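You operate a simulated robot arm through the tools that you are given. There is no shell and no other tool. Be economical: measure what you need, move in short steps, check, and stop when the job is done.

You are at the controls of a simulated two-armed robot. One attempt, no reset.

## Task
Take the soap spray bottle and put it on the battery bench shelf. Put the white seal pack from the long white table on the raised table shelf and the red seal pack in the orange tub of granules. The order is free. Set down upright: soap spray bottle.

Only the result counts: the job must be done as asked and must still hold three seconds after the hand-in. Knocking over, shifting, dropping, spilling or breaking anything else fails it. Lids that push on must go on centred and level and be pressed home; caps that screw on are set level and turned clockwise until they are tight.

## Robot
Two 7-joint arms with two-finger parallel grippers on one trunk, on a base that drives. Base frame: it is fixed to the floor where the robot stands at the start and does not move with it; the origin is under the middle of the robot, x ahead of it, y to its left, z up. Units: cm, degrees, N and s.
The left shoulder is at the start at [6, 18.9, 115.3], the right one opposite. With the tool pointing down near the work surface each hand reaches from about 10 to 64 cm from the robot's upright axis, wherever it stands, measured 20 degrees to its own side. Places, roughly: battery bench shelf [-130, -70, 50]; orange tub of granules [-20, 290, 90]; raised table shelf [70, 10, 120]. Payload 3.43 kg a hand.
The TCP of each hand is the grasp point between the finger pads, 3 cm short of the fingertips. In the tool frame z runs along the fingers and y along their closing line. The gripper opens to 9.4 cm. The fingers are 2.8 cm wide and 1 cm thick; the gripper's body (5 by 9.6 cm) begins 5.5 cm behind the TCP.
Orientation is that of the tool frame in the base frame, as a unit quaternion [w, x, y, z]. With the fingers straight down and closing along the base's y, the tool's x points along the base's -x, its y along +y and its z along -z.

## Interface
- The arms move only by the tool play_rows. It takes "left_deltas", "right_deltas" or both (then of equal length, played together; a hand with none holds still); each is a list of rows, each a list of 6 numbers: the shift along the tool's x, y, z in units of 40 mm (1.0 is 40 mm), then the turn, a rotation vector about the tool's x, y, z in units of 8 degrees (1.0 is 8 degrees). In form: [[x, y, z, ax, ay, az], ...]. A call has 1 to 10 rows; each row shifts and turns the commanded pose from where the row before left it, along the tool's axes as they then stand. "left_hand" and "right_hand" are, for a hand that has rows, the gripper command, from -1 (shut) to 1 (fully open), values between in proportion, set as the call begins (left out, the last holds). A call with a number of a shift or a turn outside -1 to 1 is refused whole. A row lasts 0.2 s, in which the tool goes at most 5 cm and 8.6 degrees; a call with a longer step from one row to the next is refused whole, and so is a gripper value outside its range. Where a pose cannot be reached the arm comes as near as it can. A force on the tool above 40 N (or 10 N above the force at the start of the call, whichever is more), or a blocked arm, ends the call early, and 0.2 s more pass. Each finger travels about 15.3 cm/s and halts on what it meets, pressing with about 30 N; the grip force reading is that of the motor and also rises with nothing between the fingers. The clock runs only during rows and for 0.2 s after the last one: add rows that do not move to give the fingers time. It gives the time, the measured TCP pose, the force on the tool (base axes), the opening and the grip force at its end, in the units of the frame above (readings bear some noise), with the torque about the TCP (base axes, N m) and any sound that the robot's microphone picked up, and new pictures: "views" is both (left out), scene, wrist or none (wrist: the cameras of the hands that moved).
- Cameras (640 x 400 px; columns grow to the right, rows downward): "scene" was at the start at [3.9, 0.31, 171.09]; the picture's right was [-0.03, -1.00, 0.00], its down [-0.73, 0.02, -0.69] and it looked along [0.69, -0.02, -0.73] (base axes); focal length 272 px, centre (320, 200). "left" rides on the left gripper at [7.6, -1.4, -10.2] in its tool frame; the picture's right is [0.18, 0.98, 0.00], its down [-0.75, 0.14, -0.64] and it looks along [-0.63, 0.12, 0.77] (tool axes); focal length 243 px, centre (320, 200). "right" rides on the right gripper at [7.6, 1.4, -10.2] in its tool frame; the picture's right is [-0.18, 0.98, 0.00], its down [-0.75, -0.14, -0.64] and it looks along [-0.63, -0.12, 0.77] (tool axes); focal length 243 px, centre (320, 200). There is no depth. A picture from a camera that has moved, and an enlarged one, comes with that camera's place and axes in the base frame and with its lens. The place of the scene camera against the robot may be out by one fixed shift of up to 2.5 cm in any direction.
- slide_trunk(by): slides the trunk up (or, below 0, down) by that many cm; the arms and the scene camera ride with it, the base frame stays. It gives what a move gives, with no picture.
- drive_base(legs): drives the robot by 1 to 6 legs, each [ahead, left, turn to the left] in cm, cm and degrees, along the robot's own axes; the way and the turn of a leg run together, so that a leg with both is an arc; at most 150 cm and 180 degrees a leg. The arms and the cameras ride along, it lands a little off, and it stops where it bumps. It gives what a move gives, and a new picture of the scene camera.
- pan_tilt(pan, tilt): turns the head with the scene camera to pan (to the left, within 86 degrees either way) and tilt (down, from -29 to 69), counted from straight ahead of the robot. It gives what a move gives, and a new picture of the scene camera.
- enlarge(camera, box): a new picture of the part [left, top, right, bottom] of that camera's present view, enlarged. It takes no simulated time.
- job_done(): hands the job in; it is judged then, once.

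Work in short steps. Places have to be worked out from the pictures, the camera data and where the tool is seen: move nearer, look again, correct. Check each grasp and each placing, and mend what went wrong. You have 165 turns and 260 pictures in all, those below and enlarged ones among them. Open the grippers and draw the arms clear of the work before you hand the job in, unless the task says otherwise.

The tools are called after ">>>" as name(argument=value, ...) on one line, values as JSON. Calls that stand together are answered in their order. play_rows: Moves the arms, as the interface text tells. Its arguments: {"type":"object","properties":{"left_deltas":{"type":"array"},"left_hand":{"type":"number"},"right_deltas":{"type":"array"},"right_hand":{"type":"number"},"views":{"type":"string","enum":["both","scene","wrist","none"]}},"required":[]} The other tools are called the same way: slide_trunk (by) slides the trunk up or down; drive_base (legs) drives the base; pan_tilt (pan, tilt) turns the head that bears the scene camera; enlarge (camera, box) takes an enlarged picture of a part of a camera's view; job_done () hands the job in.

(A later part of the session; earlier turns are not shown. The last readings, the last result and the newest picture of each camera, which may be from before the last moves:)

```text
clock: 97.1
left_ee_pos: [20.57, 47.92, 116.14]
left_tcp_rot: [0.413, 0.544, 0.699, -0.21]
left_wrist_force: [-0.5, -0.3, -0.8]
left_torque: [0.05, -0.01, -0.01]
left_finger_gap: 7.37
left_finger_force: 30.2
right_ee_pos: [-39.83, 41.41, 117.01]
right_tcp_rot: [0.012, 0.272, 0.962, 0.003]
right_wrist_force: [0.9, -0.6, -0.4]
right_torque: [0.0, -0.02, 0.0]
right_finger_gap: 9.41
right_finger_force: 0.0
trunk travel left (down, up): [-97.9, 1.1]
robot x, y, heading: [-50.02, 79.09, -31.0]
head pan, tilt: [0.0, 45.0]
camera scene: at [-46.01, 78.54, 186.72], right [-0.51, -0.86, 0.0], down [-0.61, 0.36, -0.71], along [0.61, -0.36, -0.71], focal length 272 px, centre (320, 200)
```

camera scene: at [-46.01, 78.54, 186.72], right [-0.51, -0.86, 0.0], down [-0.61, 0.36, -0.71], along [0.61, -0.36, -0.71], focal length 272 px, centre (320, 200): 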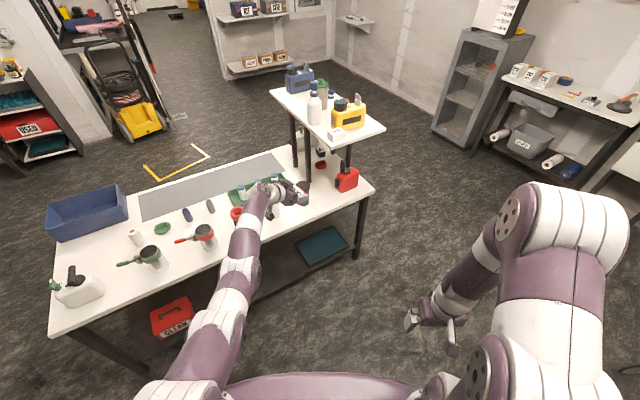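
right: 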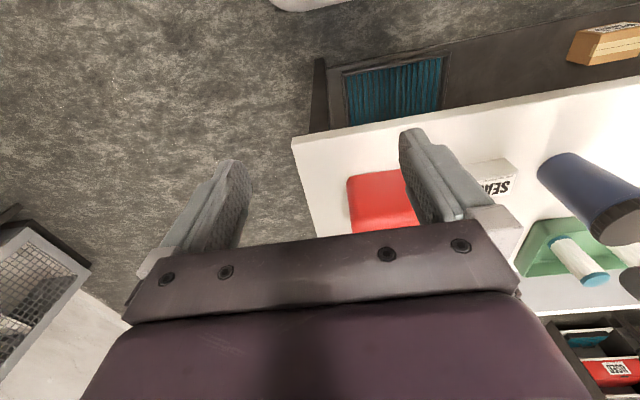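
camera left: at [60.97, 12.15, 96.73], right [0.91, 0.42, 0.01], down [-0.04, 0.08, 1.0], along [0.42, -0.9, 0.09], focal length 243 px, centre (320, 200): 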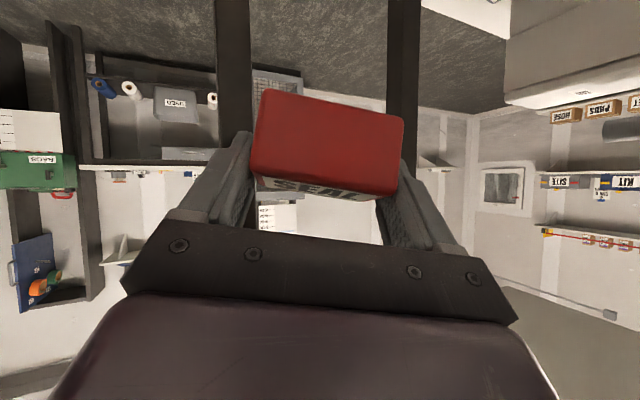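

Everything seems in place. Now turn to face +y and look toward the orange tub.

>>> drive_base(legs=[[0, 0, 121]])

>>> pan_tilt(pan=0, tilt=30)

>>> pan_tilt(pan=-70, tilt=40)

```text
clock: 102.5
left_ee_pos: [-57.95, 155.96, 116.3]
left_tcp_rot: [0.389, -0.332, 0.822, 0.252]
left_wrist_force: [0.9, 0.6, -0.1]
left_torque: [-0.03, 0.02, 0.01]
left_finger_gap: 7.35
left_finger_force: 29.9
right_ee_pos: [-22.18, 106.82, 116.97]
right_tcp_rot: [0.004, -0.697, 0.717, 0.013]
right_wrist_force: [0.6, -0.1, -1.2]
right_torque: [0.02, 0.0, -0.02]
right_finger_gap: 9.41
right_finger_force: 0.0
trunk travel left (down, up): [-97.9, 1.1]
robot x, y, heading: [-50.01, 79.23, 88.9]
head pan, tilt: [0.0, 45.0]
camera scene: at [-48.0, 81.94, 186.72], right [1.0, -0.02, 0.0], down [-0.01, -0.71, -0.71], along [0.01, 0.71, -0.71], focal length 272 px, centre (320, 200)
```

scene: 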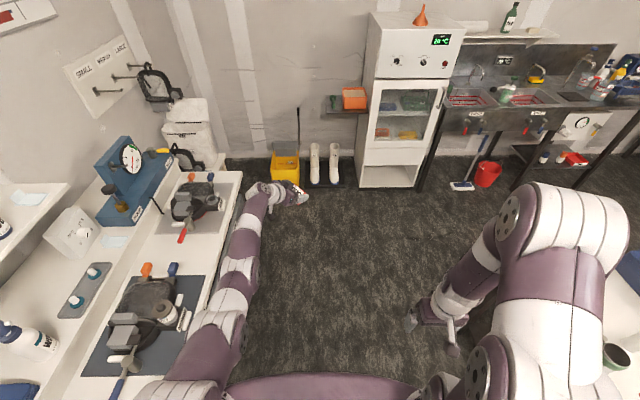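

```text
clock: 103.2
left_ee_pos: [-58.06, 155.97, 116.39]
left_tcp_rot: [0.389, -0.331, 0.822, 0.252]
left_wrist_force: [-0.1, -0.1, -0.7]
left_torque: [-0.01, -0.03, -0.04]
left_finger_gap: 7.36
left_finger_force: 30.0
right_ee_pos: [-22.06, 106.78, 116.96]
right_tcp_rot: [0.003, -0.697, 0.717, 0.012]
right_wrist_force: [-0.7, -0.7, -0.4]
right_torque: [-0.01, -0.01, 0.01]
right_finger_gap: 9.42
right_finger_force: 0.0
trunk travel left (down, up): [-97.9, 1.1]
robot x, y, heading: [-50.46, 79.37, 88.8]
head pan, tilt: [0.0, 30.0]
camera scene: at [-48.01, 82.85, 188.98], right [1.0, -0.02, 0.0], down [-0.01, -0.5, -0.87], along [0.02, 0.87, -0.5], focal length 272 px, centre (320, 200)
```

scene: 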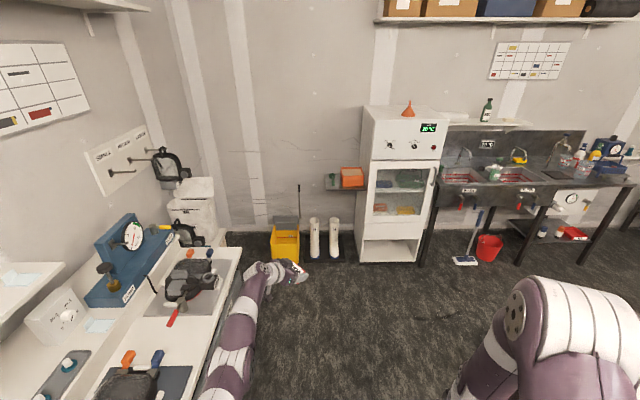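

```text
clock: 104.7
left_ee_pos: [-58.08, 156.04, 116.16]
left_tcp_rot: [0.389, -0.332, 0.822, 0.253]
left_wrist_force: [0.7, -0.4, -0.6]
left_torque: [0.02, 0.03, 0.01]
left_finger_gap: 7.35
left_finger_force: 30.3
right_ee_pos: [-22.27, 106.78, 117.07]
right_tcp_rot: [0.003, -0.696, 0.718, 0.012]
right_wrist_force: [0.0, 0.7, -0.3]
right_torque: [0.03, 0.0, 0.0]
right_finger_gap: 9.4
right_finger_force: 0.1
trunk travel left (down, up): [-97.9, 1.1]
robot x, y, heading: [-49.71, 78.95, 89.3]
head pan, tilt: [-70.0, 40.0]
camera scene: at [-40.13, 76.59, 187.45], right [0.33, -0.95, 0.0], down [-0.61, -0.21, -0.77], along [0.72, 0.25, -0.64], focal length 272 px, centre (320, 200)
```

scene: 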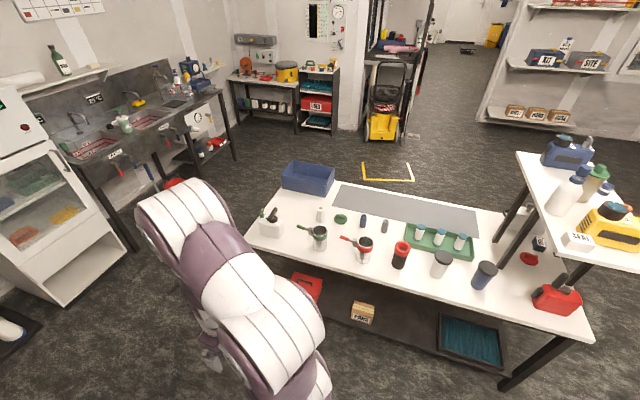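

All items stand as before. The tub is near (−17, 288). I'll drive toward it, still with space, then reshape the left arm.

>>> drive_base(legs=[[75, -27, 0]])

>>> play_rows(left_deltas=[[0.35, -0.5, -0.6, 0, 0, 0], [0.35, -0.5, -0.6, 0, 0, 0], [0.35, -0.5, -0.6, 0, 0, 0], [0.35, -0.5, -0.6, 0, 0, 0], [0.35, -0.5, -0.6, 0, 0, 0], [0, 0, 0, 0, 0, 0]], views="none")

```text
clock: 108.9
left_ee_pos: [-28.93, 229.15, 116.37]
left_tcp_rot: [0.389, -0.328, 0.823, 0.251]
left_wrist_force: [-0.6, -0.8, 0.3]
left_torque: [-0.02, 0.02, -0.01]
left_finger_gap: 7.35
left_finger_force: 30.4
right_ee_pos: [6.7, 179.7, 116.94]
right_tcp_rot: [0.005, -0.694, 0.719, 0.013]
right_wrist_force: [-0.9, -0.8, 0.2]
right_torque: [0.0, 0.0, 0.0]
right_finger_gap: 9.4
right_finger_force: 0.1
trunk travel left (down, up): [-97.9, 1.1]
robot x, y, heading: [-21.35, 152.28, 88.7]
head pan, tilt: [-70.0, 40.0]
camera scene: at [-11.45, 149.57, 187.45], right [0.32, -0.95, 0.0], down [-0.61, -0.21, -0.77], along [0.73, 0.25, -0.64], focal length 272 px, centre (320, 200)
```

scene: 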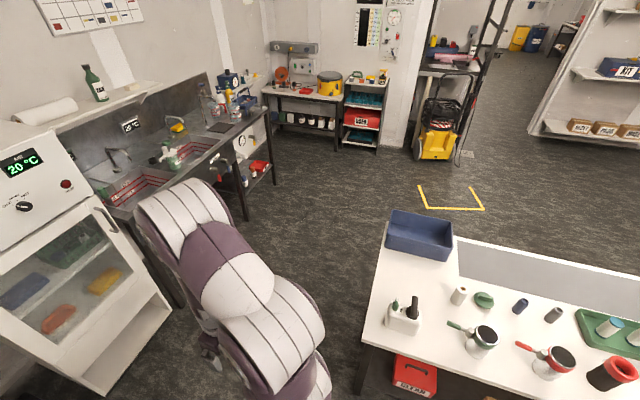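

```text
clock: 110.5
left_ee_pos: [-29.24, 229.85, 118.47]
left_tcp_rot: [0.403, -0.309, 0.815, 0.277]
left_wrist_force: [-0.4, -0.5, -1.7]
left_torque: [0.0, -0.02, 0.02]
left_finger_gap: 7.33
left_finger_force: 30.3
left hand out of reach, approached as far as the arm can: row 1, 2, 3, 4, 5
right_ee_pos: [6.73, 179.75, 116.89]
right_tcp_rot: [0.005, -0.695, 0.719, 0.013]
right_wrist_force: [-0.5, 1.4, 0.4]
right_torque: [-0.01, -0.01, -0.06]
right_finger_gap: 9.41
right_finger_force: 0.0
trunk travel left (down, up): [-97.9, 1.1]
robot x, y, heading: [-21.3, 152.45, 88.5]
head pan, tilt: [-70.0, 40.0]
stopped in row 6 (left hand): the arm was blocked; the commanded pose is now the measured one
```

The arm is stuck near full stretch with this orientation; I'll try turning the tool back toward straight-ahead, while pulling back.

>>> play_rows(left_deltas=[[0.1, -0.1, -0.2, -0.543, 0.26, -0.694], [0.1, -0.1, -0.2, -0.543, 0.26, -0.694], [0.1, -0.1, -0.2, -0.543, 0.26, -0.694], [0, 0, 0, -0.543, 0.26, -0.694], [0, 0, 0, -0.543, 0.26, -0.694], [0, 0, 0, 0, 0, 0]], views="wrist")

```text
clock: 111.9
left_ee_pos: [-29.53, 230.92, 116.88]
left_tcp_rot: [0.314, -0.59, 0.686, 0.288]
left_wrist_force: [0.1, -0.3, -0.2]
left_torque: [0.01, -0.03, -0.02]
left_finger_gap: 7.39
left_finger_force: 29.4
left hand out of reach, approached as far as the arm can: row 1, 2, 3
right_ee_pos: [6.75, 179.69, 116.93]
right_tcp_rot: [0.004, -0.695, 0.719, 0.012]
right_wrist_force: [-0.2, -0.3, -0.1]
right_torque: [0.0, -0.03, 0.03]
right_finger_gap: 9.42
right_finger_force: 0.0
trunk travel left (down, up): [-97.9, 1.1]
robot x, y, heading: [-21.47, 152.48, 88.5]
head pan, tilt: [-70.0, 40.0]
camera left: at [-29.72, 218.13, 117.47], right [-0.99, 0.02, -0.12], down [-0.12, 0.0, 0.99], along [0.02, 1.0, 0.0], focal length 243 px, centre (320, 200)
```

left: 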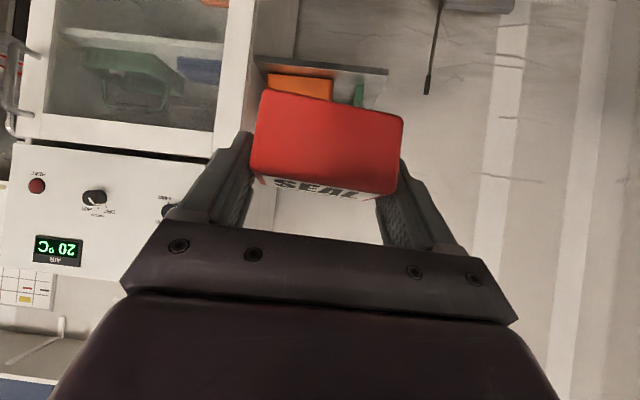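

Orientation is now nearly straight ahead. Pull back −y 20 cm.

>>> play_rows(left_deltas=[[0.52, -0.115, -0.64, 0, 0, 0], [0.52, -0.115, -0.64, 0, 0, 0], [0.52, -0.115, -0.64, 0, 0, 0], [0.52, -0.115, -0.64, 0, 0, 0], [0.52, -0.115, -0.64, 0, 0, 0], [0.52, -0.115, -0.64, 0, 0, 0], [0, 0, 0, 0, 0, 0]], views="none")

>>> pan_tilt(pan=0, tilt=40)

```text
clock: 113.7
left_ee_pos: [-28.36, 231.44, 118.38]
left_tcp_rot: [0.329, -0.59, 0.671, 0.305]
left_wrist_force: [0.6, -0.4, -1.1]
left_torque: [0.09, -0.02, -0.02]
left_finger_gap: 7.35
left_finger_force: 29.9
left hand out of reach, approached as far as the arm can: row 1, 2, 3, 4, 5, 6
right_ee_pos: [6.6, 179.72, 116.99]
right_tcp_rot: [0.004, -0.695, 0.719, 0.013]
right_wrist_force: [0.0, -0.3, -0.4]
right_torque: [0.02, 0.04, 0.0]
right_finger_gap: 9.44
right_finger_force: 0.0
trunk travel left (down, up): [-97.9, 1.1]
robot x, y, heading: [-21.14, 152.42, 88.6]
head pan, tilt: [-70.0, 40.0]
stopped in row 7 (left hand): the arm was blocked; the commanded pose is now the measured one
```

```text
clock: 115.1
left_ee_pos: [-28.32, 231.51, 118.59]
left_tcp_rot: [0.332, -0.589, 0.67, 0.308]
left_wrist_force: [0.8, 0.3, 0.5]
left_torque: [-0.08, 0.03, -0.02]
left_finger_gap: 7.33
left_finger_force: 29.9
right_ee_pos: [6.57, 179.64, 116.96]
right_tcp_rot: [0.005, -0.695, 0.719, 0.012]
right_wrist_force: [0.5, 0.0, -0.2]
right_torque: [0.03, 0.02, 0.03]
right_finger_gap: 9.4
right_finger_force: 0.0
trunk travel left (down, up): [-97.9, 1.1]
robot x, y, heading: [-20.97, 152.41, 88.6]
head pan, tilt: [0.0, 40.0]
camera scene: at [-19.25, 155.47, 187.45], right [1.0, -0.02, 0.0], down [-0.02, -0.64, -0.77], along [0.02, 0.77, -0.64], focal length 272 px, centre (320, 200)
```

scene: 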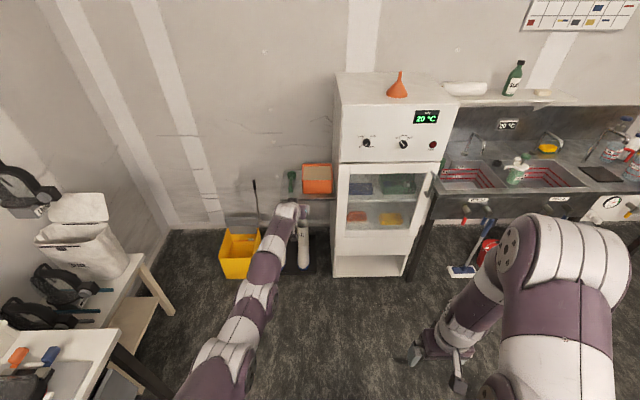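

The elbow is straight (singular). I'll tilt the tool more horizontal, which moves the wrist inward and should re-bend the elbow, while stepping back.

>>> play_rows(left_deltas=[[0, 0, 0, 0, -0.9, 0], [0, 0, 0, 0, -0.9, 0], [0, 0, -0.3, 0, -0.9, 0], [0, 0, -0.3, 0, 0, 0], [0, 0, -0.3, 0, 0, 0], [0, 0, 0, 0, 0, 0]], views="none")

```text
clock: 116.2
left_ee_pos: [-27.9, 235.2, 127.81]
left_tcp_rot: [0.488, -0.499, 0.563, 0.442]
left_wrist_force: [0.5, 0.4, -2.7]
left_torque: [0.05, -0.01, 0.01]
left_finger_gap: 7.35
left_finger_force: 30.2
left hand out of reach, approached as far as the arm can: row 1, 2, 3, 4, 5
right_ee_pos: [6.74, 179.82, 116.98]
right_tcp_rot: [0.004, -0.695, 0.719, 0.013]
right_wrist_force: [0.6, -0.8, 0.3]
right_torque: [-0.03, 0.01, 0.0]
right_finger_gap: 9.38
right_finger_force: 0.1
trunk travel left (down, up): [-97.9, 1.1]
robot x, y, heading: [-21.43, 152.62, 88.9]
head pan, tilt: [0.0, 40.0]
stopped in row 5 (left hand): the arm was blocked; the commanded pose is now the measured one
```

>>> play_rows(left_deltas=[[0.5, 0, -0.3, 0, 0, 0], [0.5, 0, -0.3, 0, 0, 0], [0.5, 0, -0.5, 0, 0, 0], [0.3, 0, -0.5, 0, 0, 0], [0.3, 0, -0.5, 0, 0, 0], [0, 0, 0, 0, 0, 0]], views="scene")

```text
clock: 117.4
left_ee_pos: [-27.75, 235.34, 130.3]
left_tcp_rot: [0.525, -0.475, 0.521, 0.478]
left_wrist_force: [-0.1, 0.1, 0.9]
left_torque: [-0.14, 0.03, 0.0]
left_finger_gap: 7.36
left_finger_force: 30.0
left hand out of reach, approached as far as the arm can: row 1, 2, 3, 4, 5
right_ee_pos: [6.74, 179.68, 116.9]
right_tcp_rot: [0.005, -0.694, 0.719, 0.013]
right_wrist_force: [-0.4, 0.2, -0.1]
right_torque: [-0.02, 0.01, 0.0]
right_finger_gap: 9.39
right_finger_force: 0.0
trunk travel left (down, up): [-97.9, 1.1]
robot x, y, heading: [-21.25, 152.31, 88.9]
head pan, tilt: [0.0, 40.0]
stopped in row 5 (left hand): the arm was blocked; the commanded pose is now the measured one
camera scene: at [-19.25, 155.46, 187.45], right [1.0, -0.02, 0.0], down [-0.02, -0.64, -0.77], along [0.02, 0.77, -0.64], focal length 272 px, centre (320, 200)
```

scene: 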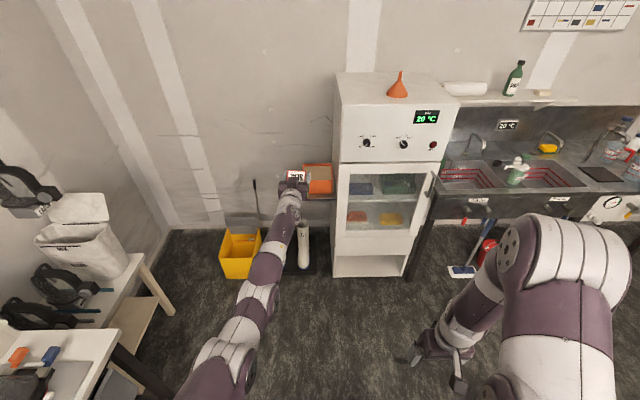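

The label faces up now and the grip holds. Tilting upward is the wrong way for the elbow; I'll tilt the tool back downward to let the elbow bend the other way.

>>> play_rows(left_deltas=[[0, 0, 0, 0, 0.9, 0], [0, 0, 0, 0, 0.9, 0], [0, 0, 0, 0, 0.9, 0], [0, 0, 0, 0, 0.9, 0], [0, 0, 0, 0, 0.9, 0], [0, 0, 0, 0, 0.9, 0], [0, 0, 0, 0, 0, 0]], views="none")

```text
clock: 119.0
left_ee_pos: [-28.89, 234.73, 130.04]
left_tcp_rot: [0.359, -0.602, 0.623, 0.349]
left_wrist_force: [0.3, -0.7, -1.2]
left_torque: [-0.04, 0.06, -0.02]
left_finger_gap: 7.33
left_finger_force: 30.1
left hand out of reach, approached as far as the arm can: row 1, 2, 3, 6
right_ee_pos: [6.72, 179.75, 116.97]
right_tcp_rot: [0.004, -0.695, 0.719, 0.013]
right_wrist_force: [0.5, -0.2, -0.1]
right_torque: [0.04, 0.01, -0.05]
right_finger_gap: 9.39
right_finger_force: 0.1
trunk travel left (down, up): [-97.9, 1.1]
robot x, y, heading: [-21.35, 152.3, 88.4]
head pan, tilt: [0.0, 40.0]
```

That worked without blocking. Now pull back in −y again in small steps.

>>> play_rows(left_deltas=[[0.15, 0, -0.27, 0, 0, 0], [0.31, 0, -0.54, 0, 0, 0], [0.31, 0, -0.54, 0, 0, 0], [0.31, 0, -0.54, 0, 0, 0], [0.31, 0, -0.54, 0, 0, 0], [0, 0, 0, 0, 0, 0]], views="none")

```text
clock: 120.4
left_ee_pos: [-27.85, 233.27, 130.1]
left_tcp_rot: [0.359, -0.601, 0.622, 0.349]
left_wrist_force: [-0.2, 0.6, -1.6]
left_torque: [-0.03, -0.02, 0.01]
left_finger_gap: 7.33
left_finger_force: 30.1
left hand out of reach, approached as far as the arm can: row 2, 3, 4, 5
right_ee_pos: [6.75, 179.72, 116.87]
right_tcp_rot: [0.004, -0.694, 0.719, 0.012]
right_wrist_force: [0.3, -0.1, -0.8]
right_torque: [0.02, 0.05, -0.05]
right_finger_gap: 9.41
right_finger_force: 0.0
trunk travel left (down, up): [-97.9, 1.1]
robot x, y, heading: [-21.41, 151.89, 88.8]
head pan, tilt: [0.0, 40.0]
```

It barely retracts, but I don't need it to: I can place with the arm extended, using base and trunk for motion. I'll level the pack (tilt back to 45°) and look.

>>> play_rows(left_deltas=[[0, 0, 0, 0, 0.6, 0], [0, 0, 0, 0, 0.6, 0], [0, 0, 0, 0, 0.6, 0], [0, 0, 0, 0, 0, 0]])

```text
clock: 121.4
left_ee_pos: [-27.94, 231.41, 129.85]
left_tcp_rot: [0.278, -0.64, 0.664, 0.27]
left_wrist_force: [-0.1, 0.8, -0.6]
left_torque: [-0.06, -0.03, -0.01]
left_finger_gap: 7.33
left_finger_force: 30.1
left hand out of reach, approached as far as the arm can: row 2, 3
right_ee_pos: [6.84, 179.79, 116.87]
right_tcp_rot: [0.004, -0.694, 0.72, 0.013]
right_wrist_force: [-0.9, -0.7, -0.4]
right_torque: [0.01, 0.0, -0.01]
right_finger_gap: 9.42
right_finger_force: 0.2
trunk travel left (down, up): [-97.9, 1.1]
robot x, y, heading: [-21.15, 152.25, 88.7]
head pan, tilt: [0.0, 40.0]
camera scene: at [-19.25, 155.49, 187.45], right [1.0, -0.02, 0.0], down [-0.02, -0.64, -0.77], along [0.02, 0.77, -0.64], focal length 272 px, centre (320, 200)
camera left: at [-26.93, 218.77, 131.6], right [-0.99, -0.1, -0.13], down [-0.14, 0.07, 0.99], along [-0.09, 0.99, -0.09], focal length 243 px, centre (320, 200)
```

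scene: 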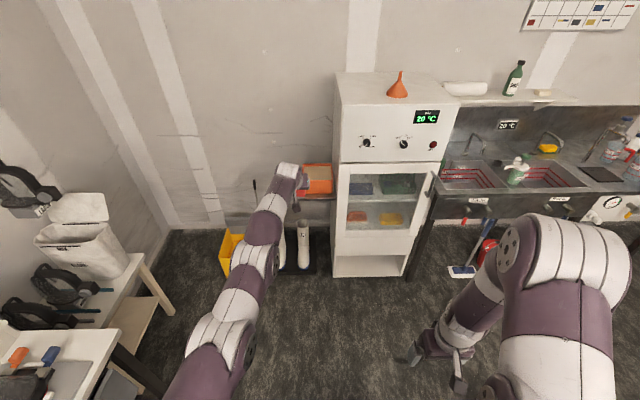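
left: 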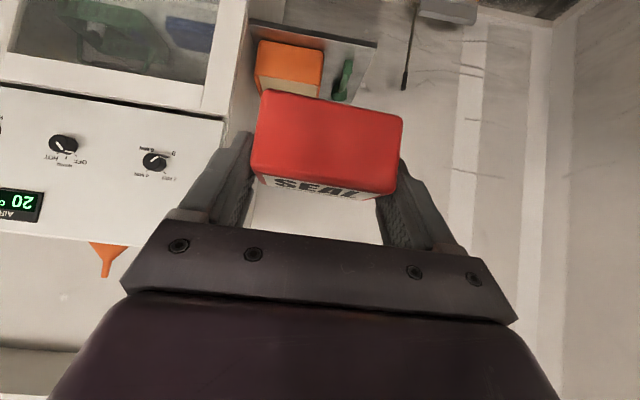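

>>> enlarge(camera="scene", box=[260, 140, 360, 220])

>>> enlarge(camera="left", box=[220, 0, 420, 120])

```text
5.00 times, centred on (310, 180) of scene
camera zoom: at [-19.25, 155.49, 187.45], right [1.0, -0.02, 0.0], down [-0.02, -0.64, -0.77], along [0.02, 0.77, -0.64], focal length 1362 px, centre (370, 300)
```

zoom: 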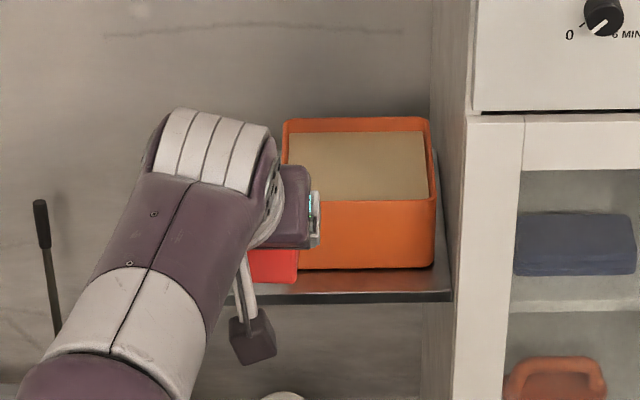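

```text
3.20 times, centred on (320, 60) of left
camera zoom: at [-26.93, 218.77, 131.6], right [-0.99, -0.1, -0.13], down [-0.14, 0.07, 0.99], along [-0.09, 0.99, -0.09], focal length 776 px, centre (320, 648)
```

zoom: 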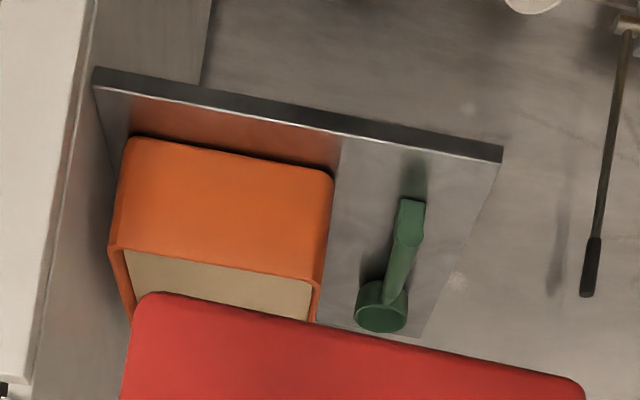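

The tub is about 17 × 17 cm, centred ≈ (−18.5, 288), rim z≈96. I'll drive ahead 45 and right 8, at the present height.

>>> drive_base(legs=[[45, -8, 0]])

>>> enlarge(camera="left", box=[0, 0, 640, 400])

>>> enlarge(camera="scene", box=[220, 80, 380, 280])

```text
clock: 124.1
left_ee_pos: [-16.82, 275.22, 130.03]
left_tcp_rot: [0.282, -0.633, 0.67, 0.268]
left_wrist_force: [-0.1, 0.7, -1.2]
left_torque: [0.03, 0.0, 0.03]
left_finger_gap: 7.33
left_finger_force: 30.2
right_ee_pos: [16.71, 222.69, 116.99]
right_tcp_rot: [0.005, -0.686, 0.727, 0.013]
right_wrist_force: [0.9, -0.3, 0.2]
right_torque: [0.02, -0.02, 0.04]
right_finger_gap: 9.41
right_finger_force: 0.1
trunk travel left (down, up): [-97.9, 1.1]
robot x, y, heading: [-11.53, 195.97, 87.4]
head pan, tilt: [0.0, 40.0]
camera scene: at [-9.83, 198.97, 187.46], right [1.0, -0.05, 0.0], down [-0.03, -0.64, -0.77], along [0.04, 0.77, -0.64], focal length 272 px, centre (320, 200)
```

scene: 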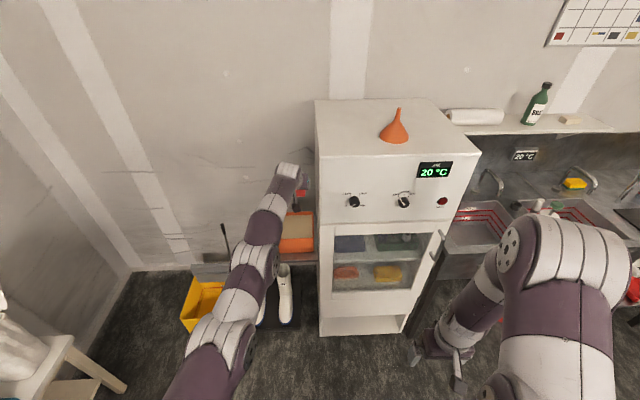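

```text
1.00 times, centred on (320, 200) of left
camera zoom: at [-16.08, 262.45, 131.69], right [-0.99, -0.07, -0.13], down [-0.14, 0.07, 0.99], along [-0.06, 0.99, -0.08], focal length 243 px, centre (320, 200)
```

zoom: 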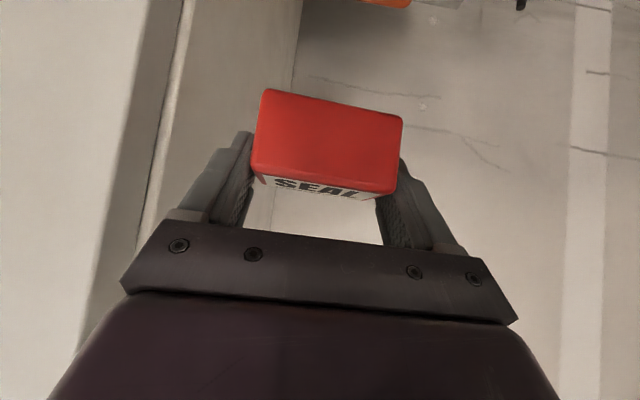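

```text
2.00 times, centred on (300, 180) of scene
camera zoom: at [-9.83, 198.97, 187.46], right [1.0, -0.05, 0.0], down [-0.03, -0.64, -0.77], along [0.04, 0.77, -0.64], focal length 545 px, centre (360, 240)
```

zoom: 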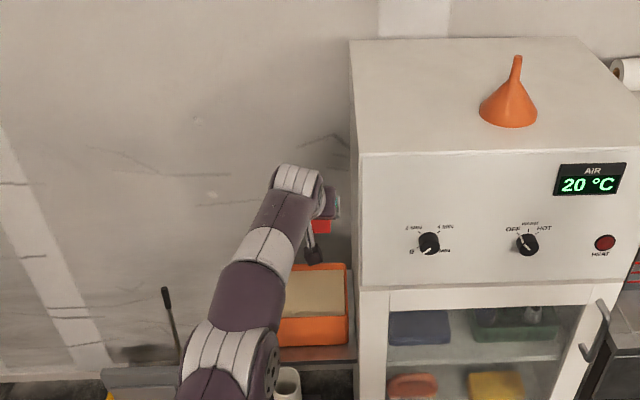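

The tub's rim spans x≈−28…−12 and y≈278…295 by the hand camera (scene view reads ~3 cm off sideways, confirmed on the hand). I'll drive ahead 11 and left 3.7 to hover over its centre.

>>> drive_base(legs=[[11.0, 3.7, 2]])

>>> slide_trunk(by=-20)

>>> enlarge(camera="left", box=[0, 0, 640, 400])

>>> enlarge(camera="scene", box=[220, 80, 380, 280])

```text
clock: 125.4
left_ee_pos: [-22.82, 286.39, 129.98]
left_tcp_rot: [0.277, -0.643, 0.659, 0.272]
left_wrist_force: [-0.4, -0.8, -0.4]
left_torque: [0.02, -0.01, -0.03]
left_finger_gap: 7.33
left_finger_force: 30.1
right_ee_pos: [12.5, 235.16, 116.97]
right_tcp_rot: [0.004, -0.698, 0.716, 0.014]
right_wrist_force: [-0.1, 0.3, 0.0]
right_torque: [0.01, -0.01, -0.03]
right_finger_gap: 9.4
right_finger_force: 0.1
trunk travel left (down, up): [-97.9, 1.1]
robot x, y, heading: [-15.2, 207.76, 89.3]
head pan, tilt: [0.0, 40.0]
camera scene: at [-13.22, 210.36, 187.46], right [1.0, -0.01, 0.0], down [-0.01, -0.64, -0.77], along [0.01, 0.77, -0.64], focal length 272 px, centre (320, 200)
```

scene: 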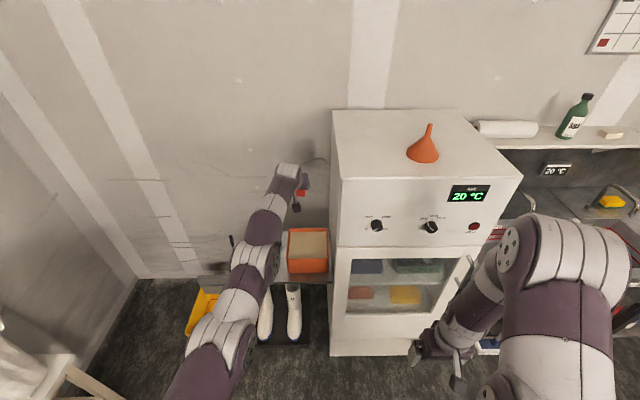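

```text
clock: 127.5
left_ee_pos: [-22.91, 286.63, 109.93]
left_tcp_rot: [0.277, -0.644, 0.659, 0.272]
left_wrist_force: [-0.7, 0.4, 0.2]
left_torque: [0.02, 0.0, 0.02]
left_finger_gap: 7.34
left_finger_force: 29.3
right_ee_pos: [12.38, 235.32, 96.89]
right_tcp_rot: [0.004, -0.698, 0.716, 0.013]
right_wrist_force: [0.0, -1.3, -0.6]
right_torque: [-0.01, -0.01, -0.01]
right_finger_gap: 9.38
right_finger_force: 0.1
trunk travel left (down, up): [-77.9, 21.1]
robot x, y, heading: [-15.07, 207.61, 89.2]
head pan, tilt: [0.0, 40.0]
```

```text
1.00 times, centred on (320, 200) of left
camera zoom: at [-21.69, 273.92, 111.65], right [-0.99, -0.11, -0.13], down [-0.14, 0.07, 0.99], along [-0.1, 0.99, -0.08], focal length 243 px, centre (320, 200)
```

zoom: 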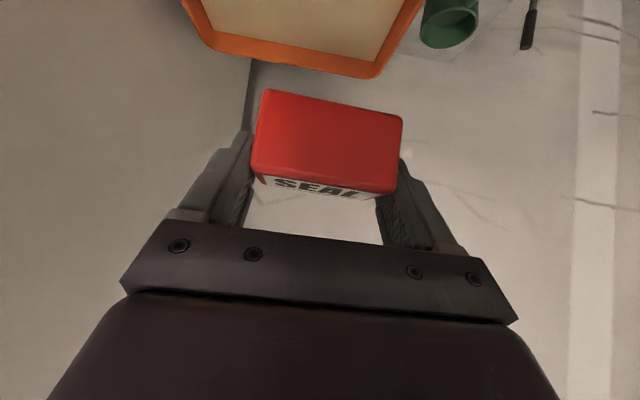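

```text
2.00 times, centred on (300, 180) of scene
camera zoom: at [-13.32, 210.67, 167.46], right [1.0, -0.01, 0.0], down [-0.01, -0.64, -0.77], along [0.01, 0.77, -0.64], focal length 545 px, centre (360, 240)
```

zoom: 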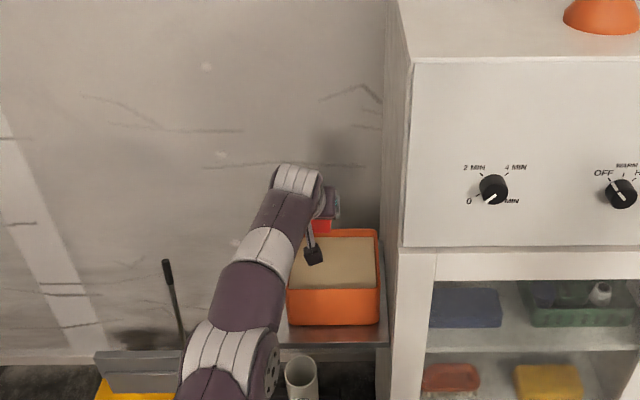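

Rear rim measured: x −27.5…−11.7, y≈296.5, so centre (−19.6, 288). I'll shift right 3.2 and ahead 0.8, then lower 8 cm.

>>> drive_base(legs=[[0.6, -3.2, 0]])

>>> slide_trunk(by=-8)

>>> enlarge(camera="left", box=[0, 0, 640, 400])

>>> enlarge(camera="scene", box=[240, 130, 360, 280])

```text
clock: 128.4
left_ee_pos: [-20.05, 287.17, 109.87]
left_tcp_rot: [0.277, -0.645, 0.658, 0.272]
left_wrist_force: [-0.3, -0.2, -1.3]
left_torque: [0.01, -0.05, -0.03]
left_finger_gap: 7.35
left_finger_force: 30.2
right_ee_pos: [15.28, 235.91, 97.02]
right_tcp_rot: [0.006, -0.699, 0.715, 0.011]
right_wrist_force: [-0.5, 0.1, 0.2]
right_torque: [0.0, -0.01, -0.01]
right_finger_gap: 9.38
right_finger_force: 0.1
trunk travel left (down, up): [-77.9, 21.1]
robot x, y, heading: [-12.15, 208.42, 89.4]
head pan, tilt: [0.0, 40.0]
camera scene: at [-10.59, 211.21, 167.45], right [1.0, -0.01, 0.0], down [-0.01, -0.64, -0.77], along [0.01, 0.77, -0.64], focal length 272 px, centre (320, 200)
```

scene: 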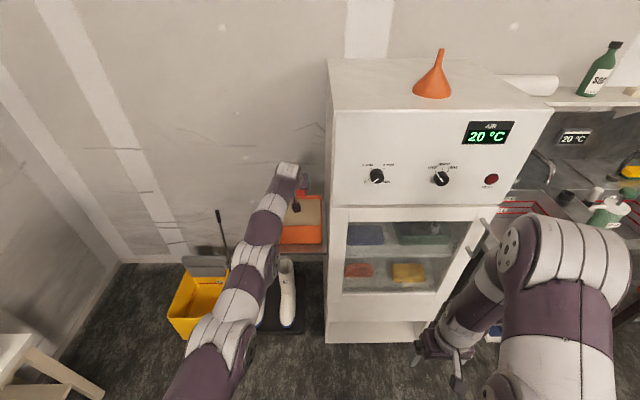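

```text
clock: 129.6
left_ee_pos: [-19.84, 287.15, 101.97]
left_tcp_rot: [0.276, -0.644, 0.659, 0.272]
left_wrist_force: [0.1, -0.8, 0.0]
left_torque: [-0.03, 0.0, -0.01]
left_finger_gap: 7.35
left_finger_force: 29.8
right_ee_pos: [15.54, 235.94, 88.99]
right_tcp_rot: [0.005, -0.699, 0.715, 0.013]
right_wrist_force: [0.6, -0.7, 1.1]
right_torque: [0.0, 0.01, -0.02]
right_finger_gap: 9.38
right_finger_force: 0.1
trunk travel left (down, up): [-69.9, 29.1]
robot x, y, heading: [-12.08, 208.31, 89.5]
head pan, tilt: [0.0, 40.0]
```

```text
1.00 times, centred on (320, 200) of left
camera zoom: at [-18.6, 274.5, 103.64], right [-0.99, -0.11, -0.13], down [-0.14, 0.07, 0.99], along [-0.1, 0.99, -0.08], focal length 243 px, centre (320, 200)
```

zoom: 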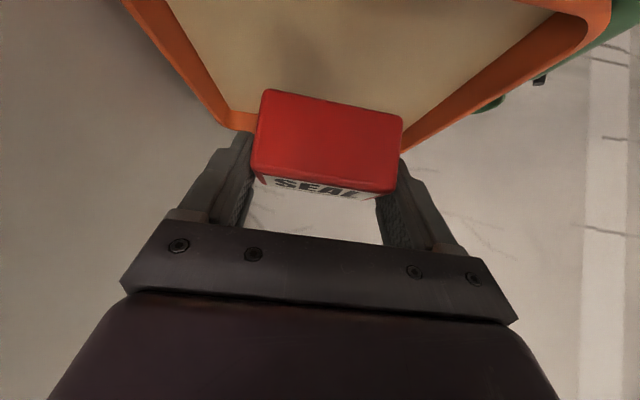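

```text
2.67 times, centred on (300, 205) of scene
camera zoom: at [-10.14, 211.26, 159.45], right [1.0, -0.01, 0.0], down [-0.01, -0.64, -0.77], along [0.01, 0.77, -0.64], focal length 726 px, centre (373, 187)
```

zoom: 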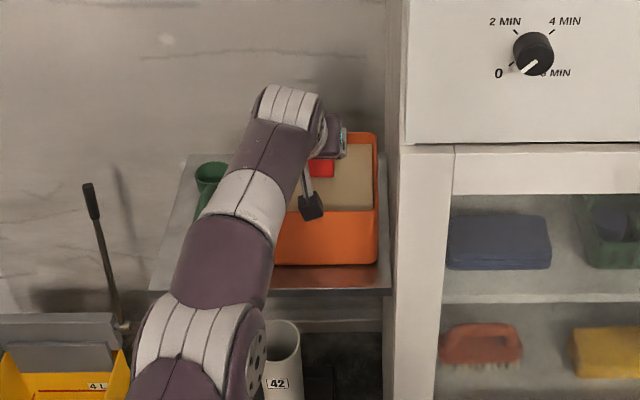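

The pack is well inside the tub's outline, and the wrist camera stays outside the front wall. Lower in small steps.

>>> slide_trunk(by=-2.5)

>>> slide_trunk(by=-1)

```text
clock: 130.3
left_ee_pos: [-19.84, 287.1, 99.45]
left_tcp_rot: [0.277, -0.644, 0.659, 0.272]
left_wrist_force: [0.2, 0.0, -1.1]
left_torque: [0.01, -0.01, 0.01]
left_finger_gap: 7.36
left_finger_force: 30.1
right_ee_pos: [15.41, 235.77, 86.48]
right_tcp_rot: [0.004, -0.699, 0.715, 0.012]
right_wrist_force: [0.5, 0.9, 0.1]
right_torque: [-0.01, -0.02, 0.02]
right_finger_gap: 9.4
right_finger_force: 0.1
trunk travel left (down, up): [-67.4, 31.6]
robot x, y, heading: [-11.95, 208.21, 89.3]
head pan, tilt: [0.0, 40.0]
```

```text
clock: 130.8
left_ee_pos: [-19.81, 287.2, 98.38]
left_tcp_rot: [0.277, -0.644, 0.658, 0.273]
left_wrist_force: [0.3, 1.1, -0.5]
left_torque: [0.03, 0.0, 0.01]
left_finger_gap: 7.38
left_finger_force: 30.0
right_ee_pos: [15.5, 235.82, 85.59]
right_tcp_rot: [0.005, -0.699, 0.715, 0.012]
right_wrist_force: [-0.2, -0.7, -1.0]
right_torque: [0.0, 0.0, 0.02]
right_finger_gap: 9.41
right_finger_force: 0.1
trunk travel left (down, up): [-66.4, 32.6]
robot x, y, heading: [-12.4, 208.13, 89.1]
head pan, tilt: [0.0, 40.0]
```

Still no contact at TCP z 98.4; continue in 1 cm steps.

>>> slide_trunk(by=-1)

>>> enlarge(camera="left", box=[0, 0, 640, 400])

>>> enlarge(camera="scene", box=[270, 130, 350, 230])

```text
clock: 131.4
left_ee_pos: [-19.91, 287.08, 97.43]
left_tcp_rot: [0.277, -0.644, 0.659, 0.274]
left_wrist_force: [-0.1, 0.7, 0.0]
left_torque: [0.01, -0.01, 0.01]
left_finger_gap: 7.33
left_finger_force: 29.8
right_ee_pos: [15.44, 235.84, 84.33]
right_tcp_rot: [0.004, -0.699, 0.715, 0.013]
right_wrist_force: [0.0, 0.0, -0.6]
right_torque: [0.0, 0.03, -0.02]
right_finger_gap: 9.37
right_finger_force: 0.2
trunk travel left (down, up): [-65.4, 33.6]
robot x, y, heading: [-11.88, 208.52, 89.4]
head pan, tilt: [0.0, 40.0]
```

```text
1.00 times, centred on (320, 200) of left
camera zoom: at [-18.63, 274.49, 99.13], right [-0.99, -0.11, -0.13], down [-0.14, 0.07, 0.99], along [-0.1, 0.99, -0.08], focal length 243 px, centre (320, 200)
```

zoom: 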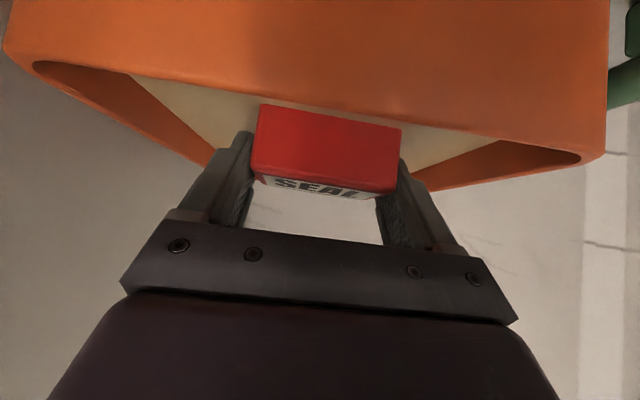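

```text
4.00 times, centred on (310, 180) of scene
camera zoom: at [-10.19, 211.25, 154.95], right [1.0, -0.01, 0.0], down [-0.01, -0.64, -0.77], along [0.01, 0.77, -0.64], focal length 1090 px, centre (360, 280)
```

zoom: 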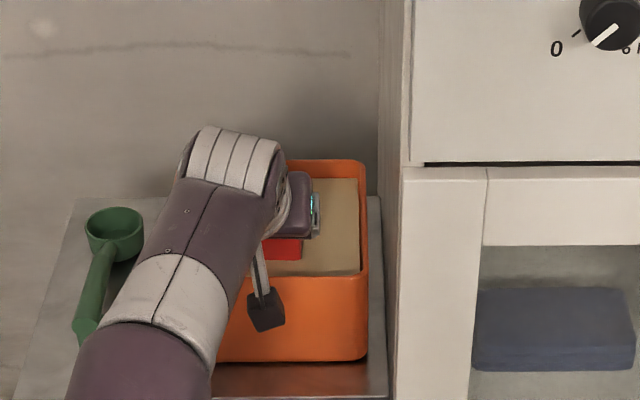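

Pack's below the rim now, not yet touching granules. Another centimetre or two.

>>> slide_trunk(by=-1)

>>> slide_trunk(by=-0.8)

>>> enlarge(camera="left", box=[0, 0, 640, 400])

```text
clock: 132.0
left_ee_pos: [-19.89, 287.23, 96.54]
left_tcp_rot: [0.277, -0.644, 0.659, 0.272]
left_wrist_force: [-0.9, -0.9, -1.1]
left_torque: [0.0, 0.01, -0.02]
left_finger_gap: 7.35
left_finger_force: 29.8
right_ee_pos: [15.66, 235.88, 83.46]
right_tcp_rot: [0.004, -0.699, 0.715, 0.012]
right_wrist_force: [0.6, 0.3, -0.2]
right_torque: [0.02, -0.02, -0.04]
right_finger_gap: 9.39
right_finger_force: 0.1
trunk travel left (down, up): [-64.4, 34.6]
robot x, y, heading: [-12.07, 208.33, 89.4]
head pan, tilt: [0.0, 40.0]
```

```text
clock: 132.6
left_ee_pos: [-19.82, 287.21, 95.67]
left_tcp_rot: [0.276, -0.644, 0.659, 0.273]
left_wrist_force: [0.1, 0.4, -0.3]
left_torque: [-0.04, -0.01, 0.02]
left_finger_gap: 7.35
left_finger_force: 30.0
right_ee_pos: [15.49, 235.84, 82.66]
right_tcp_rot: [0.005, -0.699, 0.715, 0.013]
right_wrist_force: [0.5, -0.5, -0.4]
right_torque: [0.0, -0.02, 0.0]
right_finger_gap: 9.4
right_finger_force: 0.0
trunk travel left (down, up): [-63.6, 35.4]
robot x, y, heading: [-12.01, 208.14, 89.3]
head pan, tilt: [0.0, 40.0]
```

```text
1.00 times, centred on (320, 200) of left
camera zoom: at [-18.63, 274.49, 97.33], right [-0.99, -0.11, -0.13], down [-0.14, 0.07, 0.99], along [-0.1, 0.99, -0.08], focal length 243 px, centre (320, 200)
```

zoom: 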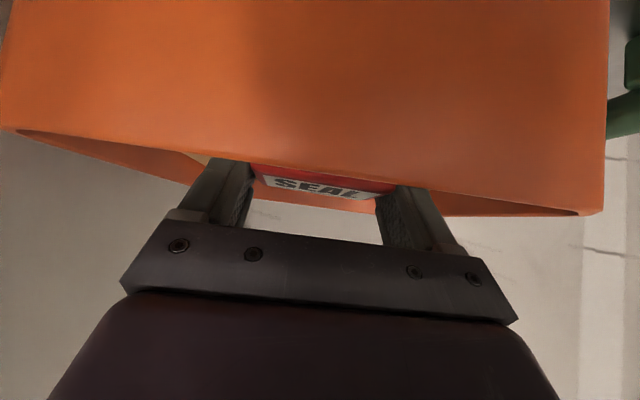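

One more centimetre, and then open.

>>> slide_trunk(by=-1.2)

>>> play_rows(left_deltas=[[0, 0, 0, 0, 0, 0], [0, 0, 0, 0, 0, 0], [0, 0, 0, 0, 0, 0]], left_hand=0.9, views="wrist")

```text
clock: 133.2
left_ee_pos: [-19.89, 287.22, 94.4]
left_tcp_rot: [0.277, -0.644, 0.659, 0.273]
left_wrist_force: [0.0, 0.2, -0.8]
left_torque: [0.03, 0.02, 0.01]
left_finger_gap: 7.37
left_finger_force: 29.4
right_ee_pos: [15.46, 235.73, 81.39]
right_tcp_rot: [0.004, -0.699, 0.715, 0.012]
right_wrist_force: [0.4, -0.4, 0.1]
right_torque: [-0.03, 0.0, -0.01]
right_finger_gap: 9.41
right_finger_force: 0.0
trunk travel left (down, up): [-62.4, 36.6]
robot x, y, heading: [-12.06, 208.14, 89.4]
head pan, tilt: [0.0, 40.0]
```

```text
clock: 134.0
left_ee_pos: [-19.85, 287.19, 94.41]
left_tcp_rot: [0.277, -0.644, 0.659, 0.272]
left_wrist_force: [0.2, 0.9, 0.5]
left_torque: [-0.01, -0.02, 0.01]
left_finger_gap: 8.9
left_finger_force: 0.0
right_ee_pos: [15.54, 235.87, 81.5]
right_tcp_rot: [0.004, -0.699, 0.715, 0.012]
right_wrist_force: [1.2, 0.5, -0.7]
right_torque: [0.0, -0.01, 0.0]
right_finger_gap: 9.37
right_finger_force: 0.1
trunk travel left (down, up): [-62.4, 36.6]
robot x, y, heading: [-12.07, 208.39, 89.2]
head pan, tilt: [0.0, 40.0]
camera left: at [-18.63, 274.5, 96.12], right [-0.99, -0.11, -0.13], down [-0.14, 0.07, 0.99], along [-0.1, 0.99, -0.08], focal length 243 px, centre (320, 200)
```

left: 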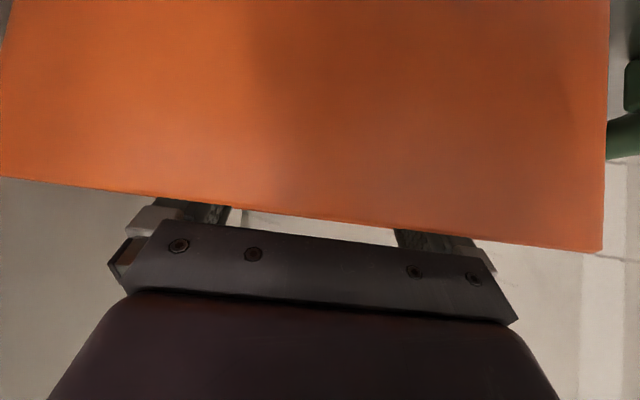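

Released. Raise the trunk straight up and check that the pack lies in the tub.

>>> slide_trunk(by=22)

>>> drive_base(legs=[[-25, 0, 0]])

>>> enlarge(camera="scene", box=[220, 130, 380, 230])

>>> enlarge(camera="left", box=[0, 0, 640, 400])

```text
clock: 136.3
left_ee_pos: [-19.83, 287.19, 116.51]
left_tcp_rot: [0.277, -0.644, 0.659, 0.273]
left_wrist_force: [0.7, -0.8, 0.1]
left_torque: [-0.05, -0.01, 0.03]
left_finger_gap: 8.94
left_finger_force: 0.1
right_ee_pos: [15.58, 235.99, 103.53]
right_tcp_rot: [0.003, -0.699, 0.715, 0.012]
right_wrist_force: [-0.5, 0.3, -0.8]
right_torque: [0.02, 0.01, -0.01]
right_finger_gap: 9.39
right_finger_force: 0.1
trunk travel left (down, up): [-84.4, 14.6]
robot x, y, heading: [-12.05, 208.29, 89.4]
head pan, tilt: [0.0, 40.0]
```

```text
clock: 138.1
left_ee_pos: [-20.21, 261.94, 116.45]
left_tcp_rot: [0.277, -0.645, 0.658, 0.273]
left_wrist_force: [-0.4, 0.5, -0.4]
left_torque: [0.0, -0.04, -0.01]
left_finger_gap: 8.93
left_finger_force: 0.0
right_ee_pos: [15.12, 210.75, 103.47]
right_tcp_rot: [0.004, -0.7, 0.714, 0.012]
right_wrist_force: [-0.2, 0.2, 0.0]
right_torque: [0.02, 0.02, 0.01]
right_finger_gap: 9.43
right_finger_force: 0.1
trunk travel left (down, up): [-84.4, 14.6]
robot x, y, heading: [-12.34, 182.97, 90.0]
head pan, tilt: [0.0, 40.0]
camera scene: at [-10.45, 186.12, 173.95], right [1.0, -0.01, 0.0], down [-0.01, -0.64, -0.77], along [0.01, 0.77, -0.64], focal length 272 px, centre (320, 200)
```

scene: 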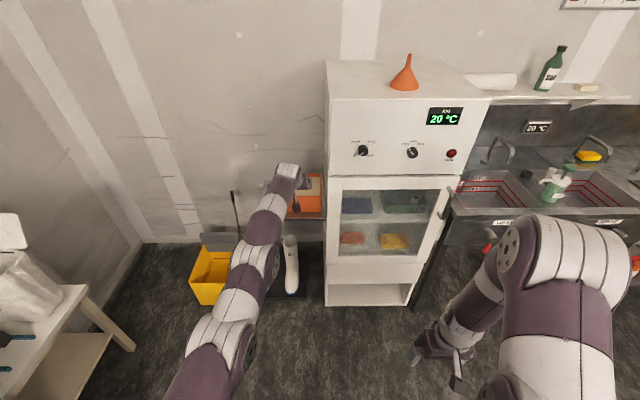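

```text
4.00 times, centred on (300, 180) of scene
camera zoom: at [-10.45, 186.12, 173.95], right [1.0, -0.01, 0.0], down [-0.01, -0.64, -0.77], along [0.01, 0.77, -0.64], focal length 1090 px, centre (400, 280)
```

zoom: 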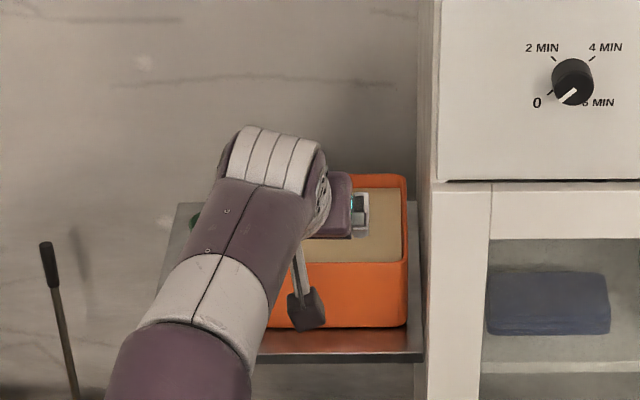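

```text
1.00 times, centred on (320, 200) of left
camera zoom: at [-19.05, 249.3, 118.07], right [-0.99, -0.11, -0.13], down [-0.14, 0.07, 0.99], along [-0.1, 0.99, -0.08], focal length 243 px, centre (320, 200)
```

zoom: 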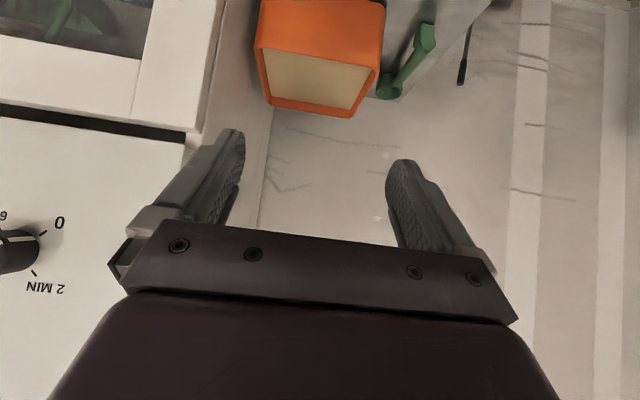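

I don't see the pack on the granules; zooming in.

>>> enlarge(camera="left", box=[220, 0, 420, 125])

>>> slide_trunk(by=14)

>>> enlarge(camera="scene", box=[240, 140, 360, 290])

```text
3.20 times, centred on (320, 62) of left
camera zoom: at [-19.05, 249.3, 118.07], right [-0.99, -0.11, -0.13], down [-0.14, 0.07, 0.99], along [-0.1, 0.99, -0.08], focal length 776 px, centre (320, 640)
```

zoom: 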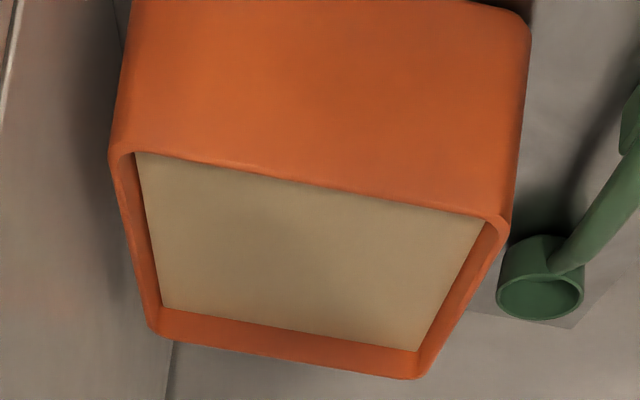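

```text
clock: 139.8
left_ee_pos: [-20.32, 261.93, 130.39]
left_tcp_rot: [0.277, -0.645, 0.658, 0.273]
left_wrist_force: [0.1, 0.2, -0.1]
left_torque: [0.01, 0.01, 0.01]
left_finger_gap: 8.96
left_finger_force: 0.1
right_ee_pos: [15.17, 210.65, 117.47]
right_tcp_rot: [0.004, -0.7, 0.714, 0.012]
right_wrist_force: [0.8, -0.3, -0.5]
right_torque: [-0.01, -0.01, -0.06]
right_finger_gap: 9.39
right_finger_force: 0.0
trunk travel left (down, up): [-98.4, 0.6]
robot x, y, heading: [-12.41, 183.19, 89.6]
head pan, tilt: [0.0, 40.0]
```

```text
2.67 times, centred on (300, 215) of scene
camera zoom: at [-10.45, 186.04, 187.94], right [1.0, -0.01, 0.0], down [-0.01, -0.64, -0.77], along [0.01, 0.77, -0.64], focal length 726 px, centre (373, 160)
```

zoom: 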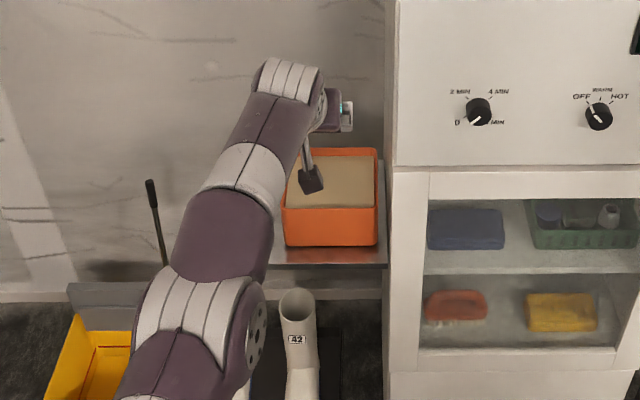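

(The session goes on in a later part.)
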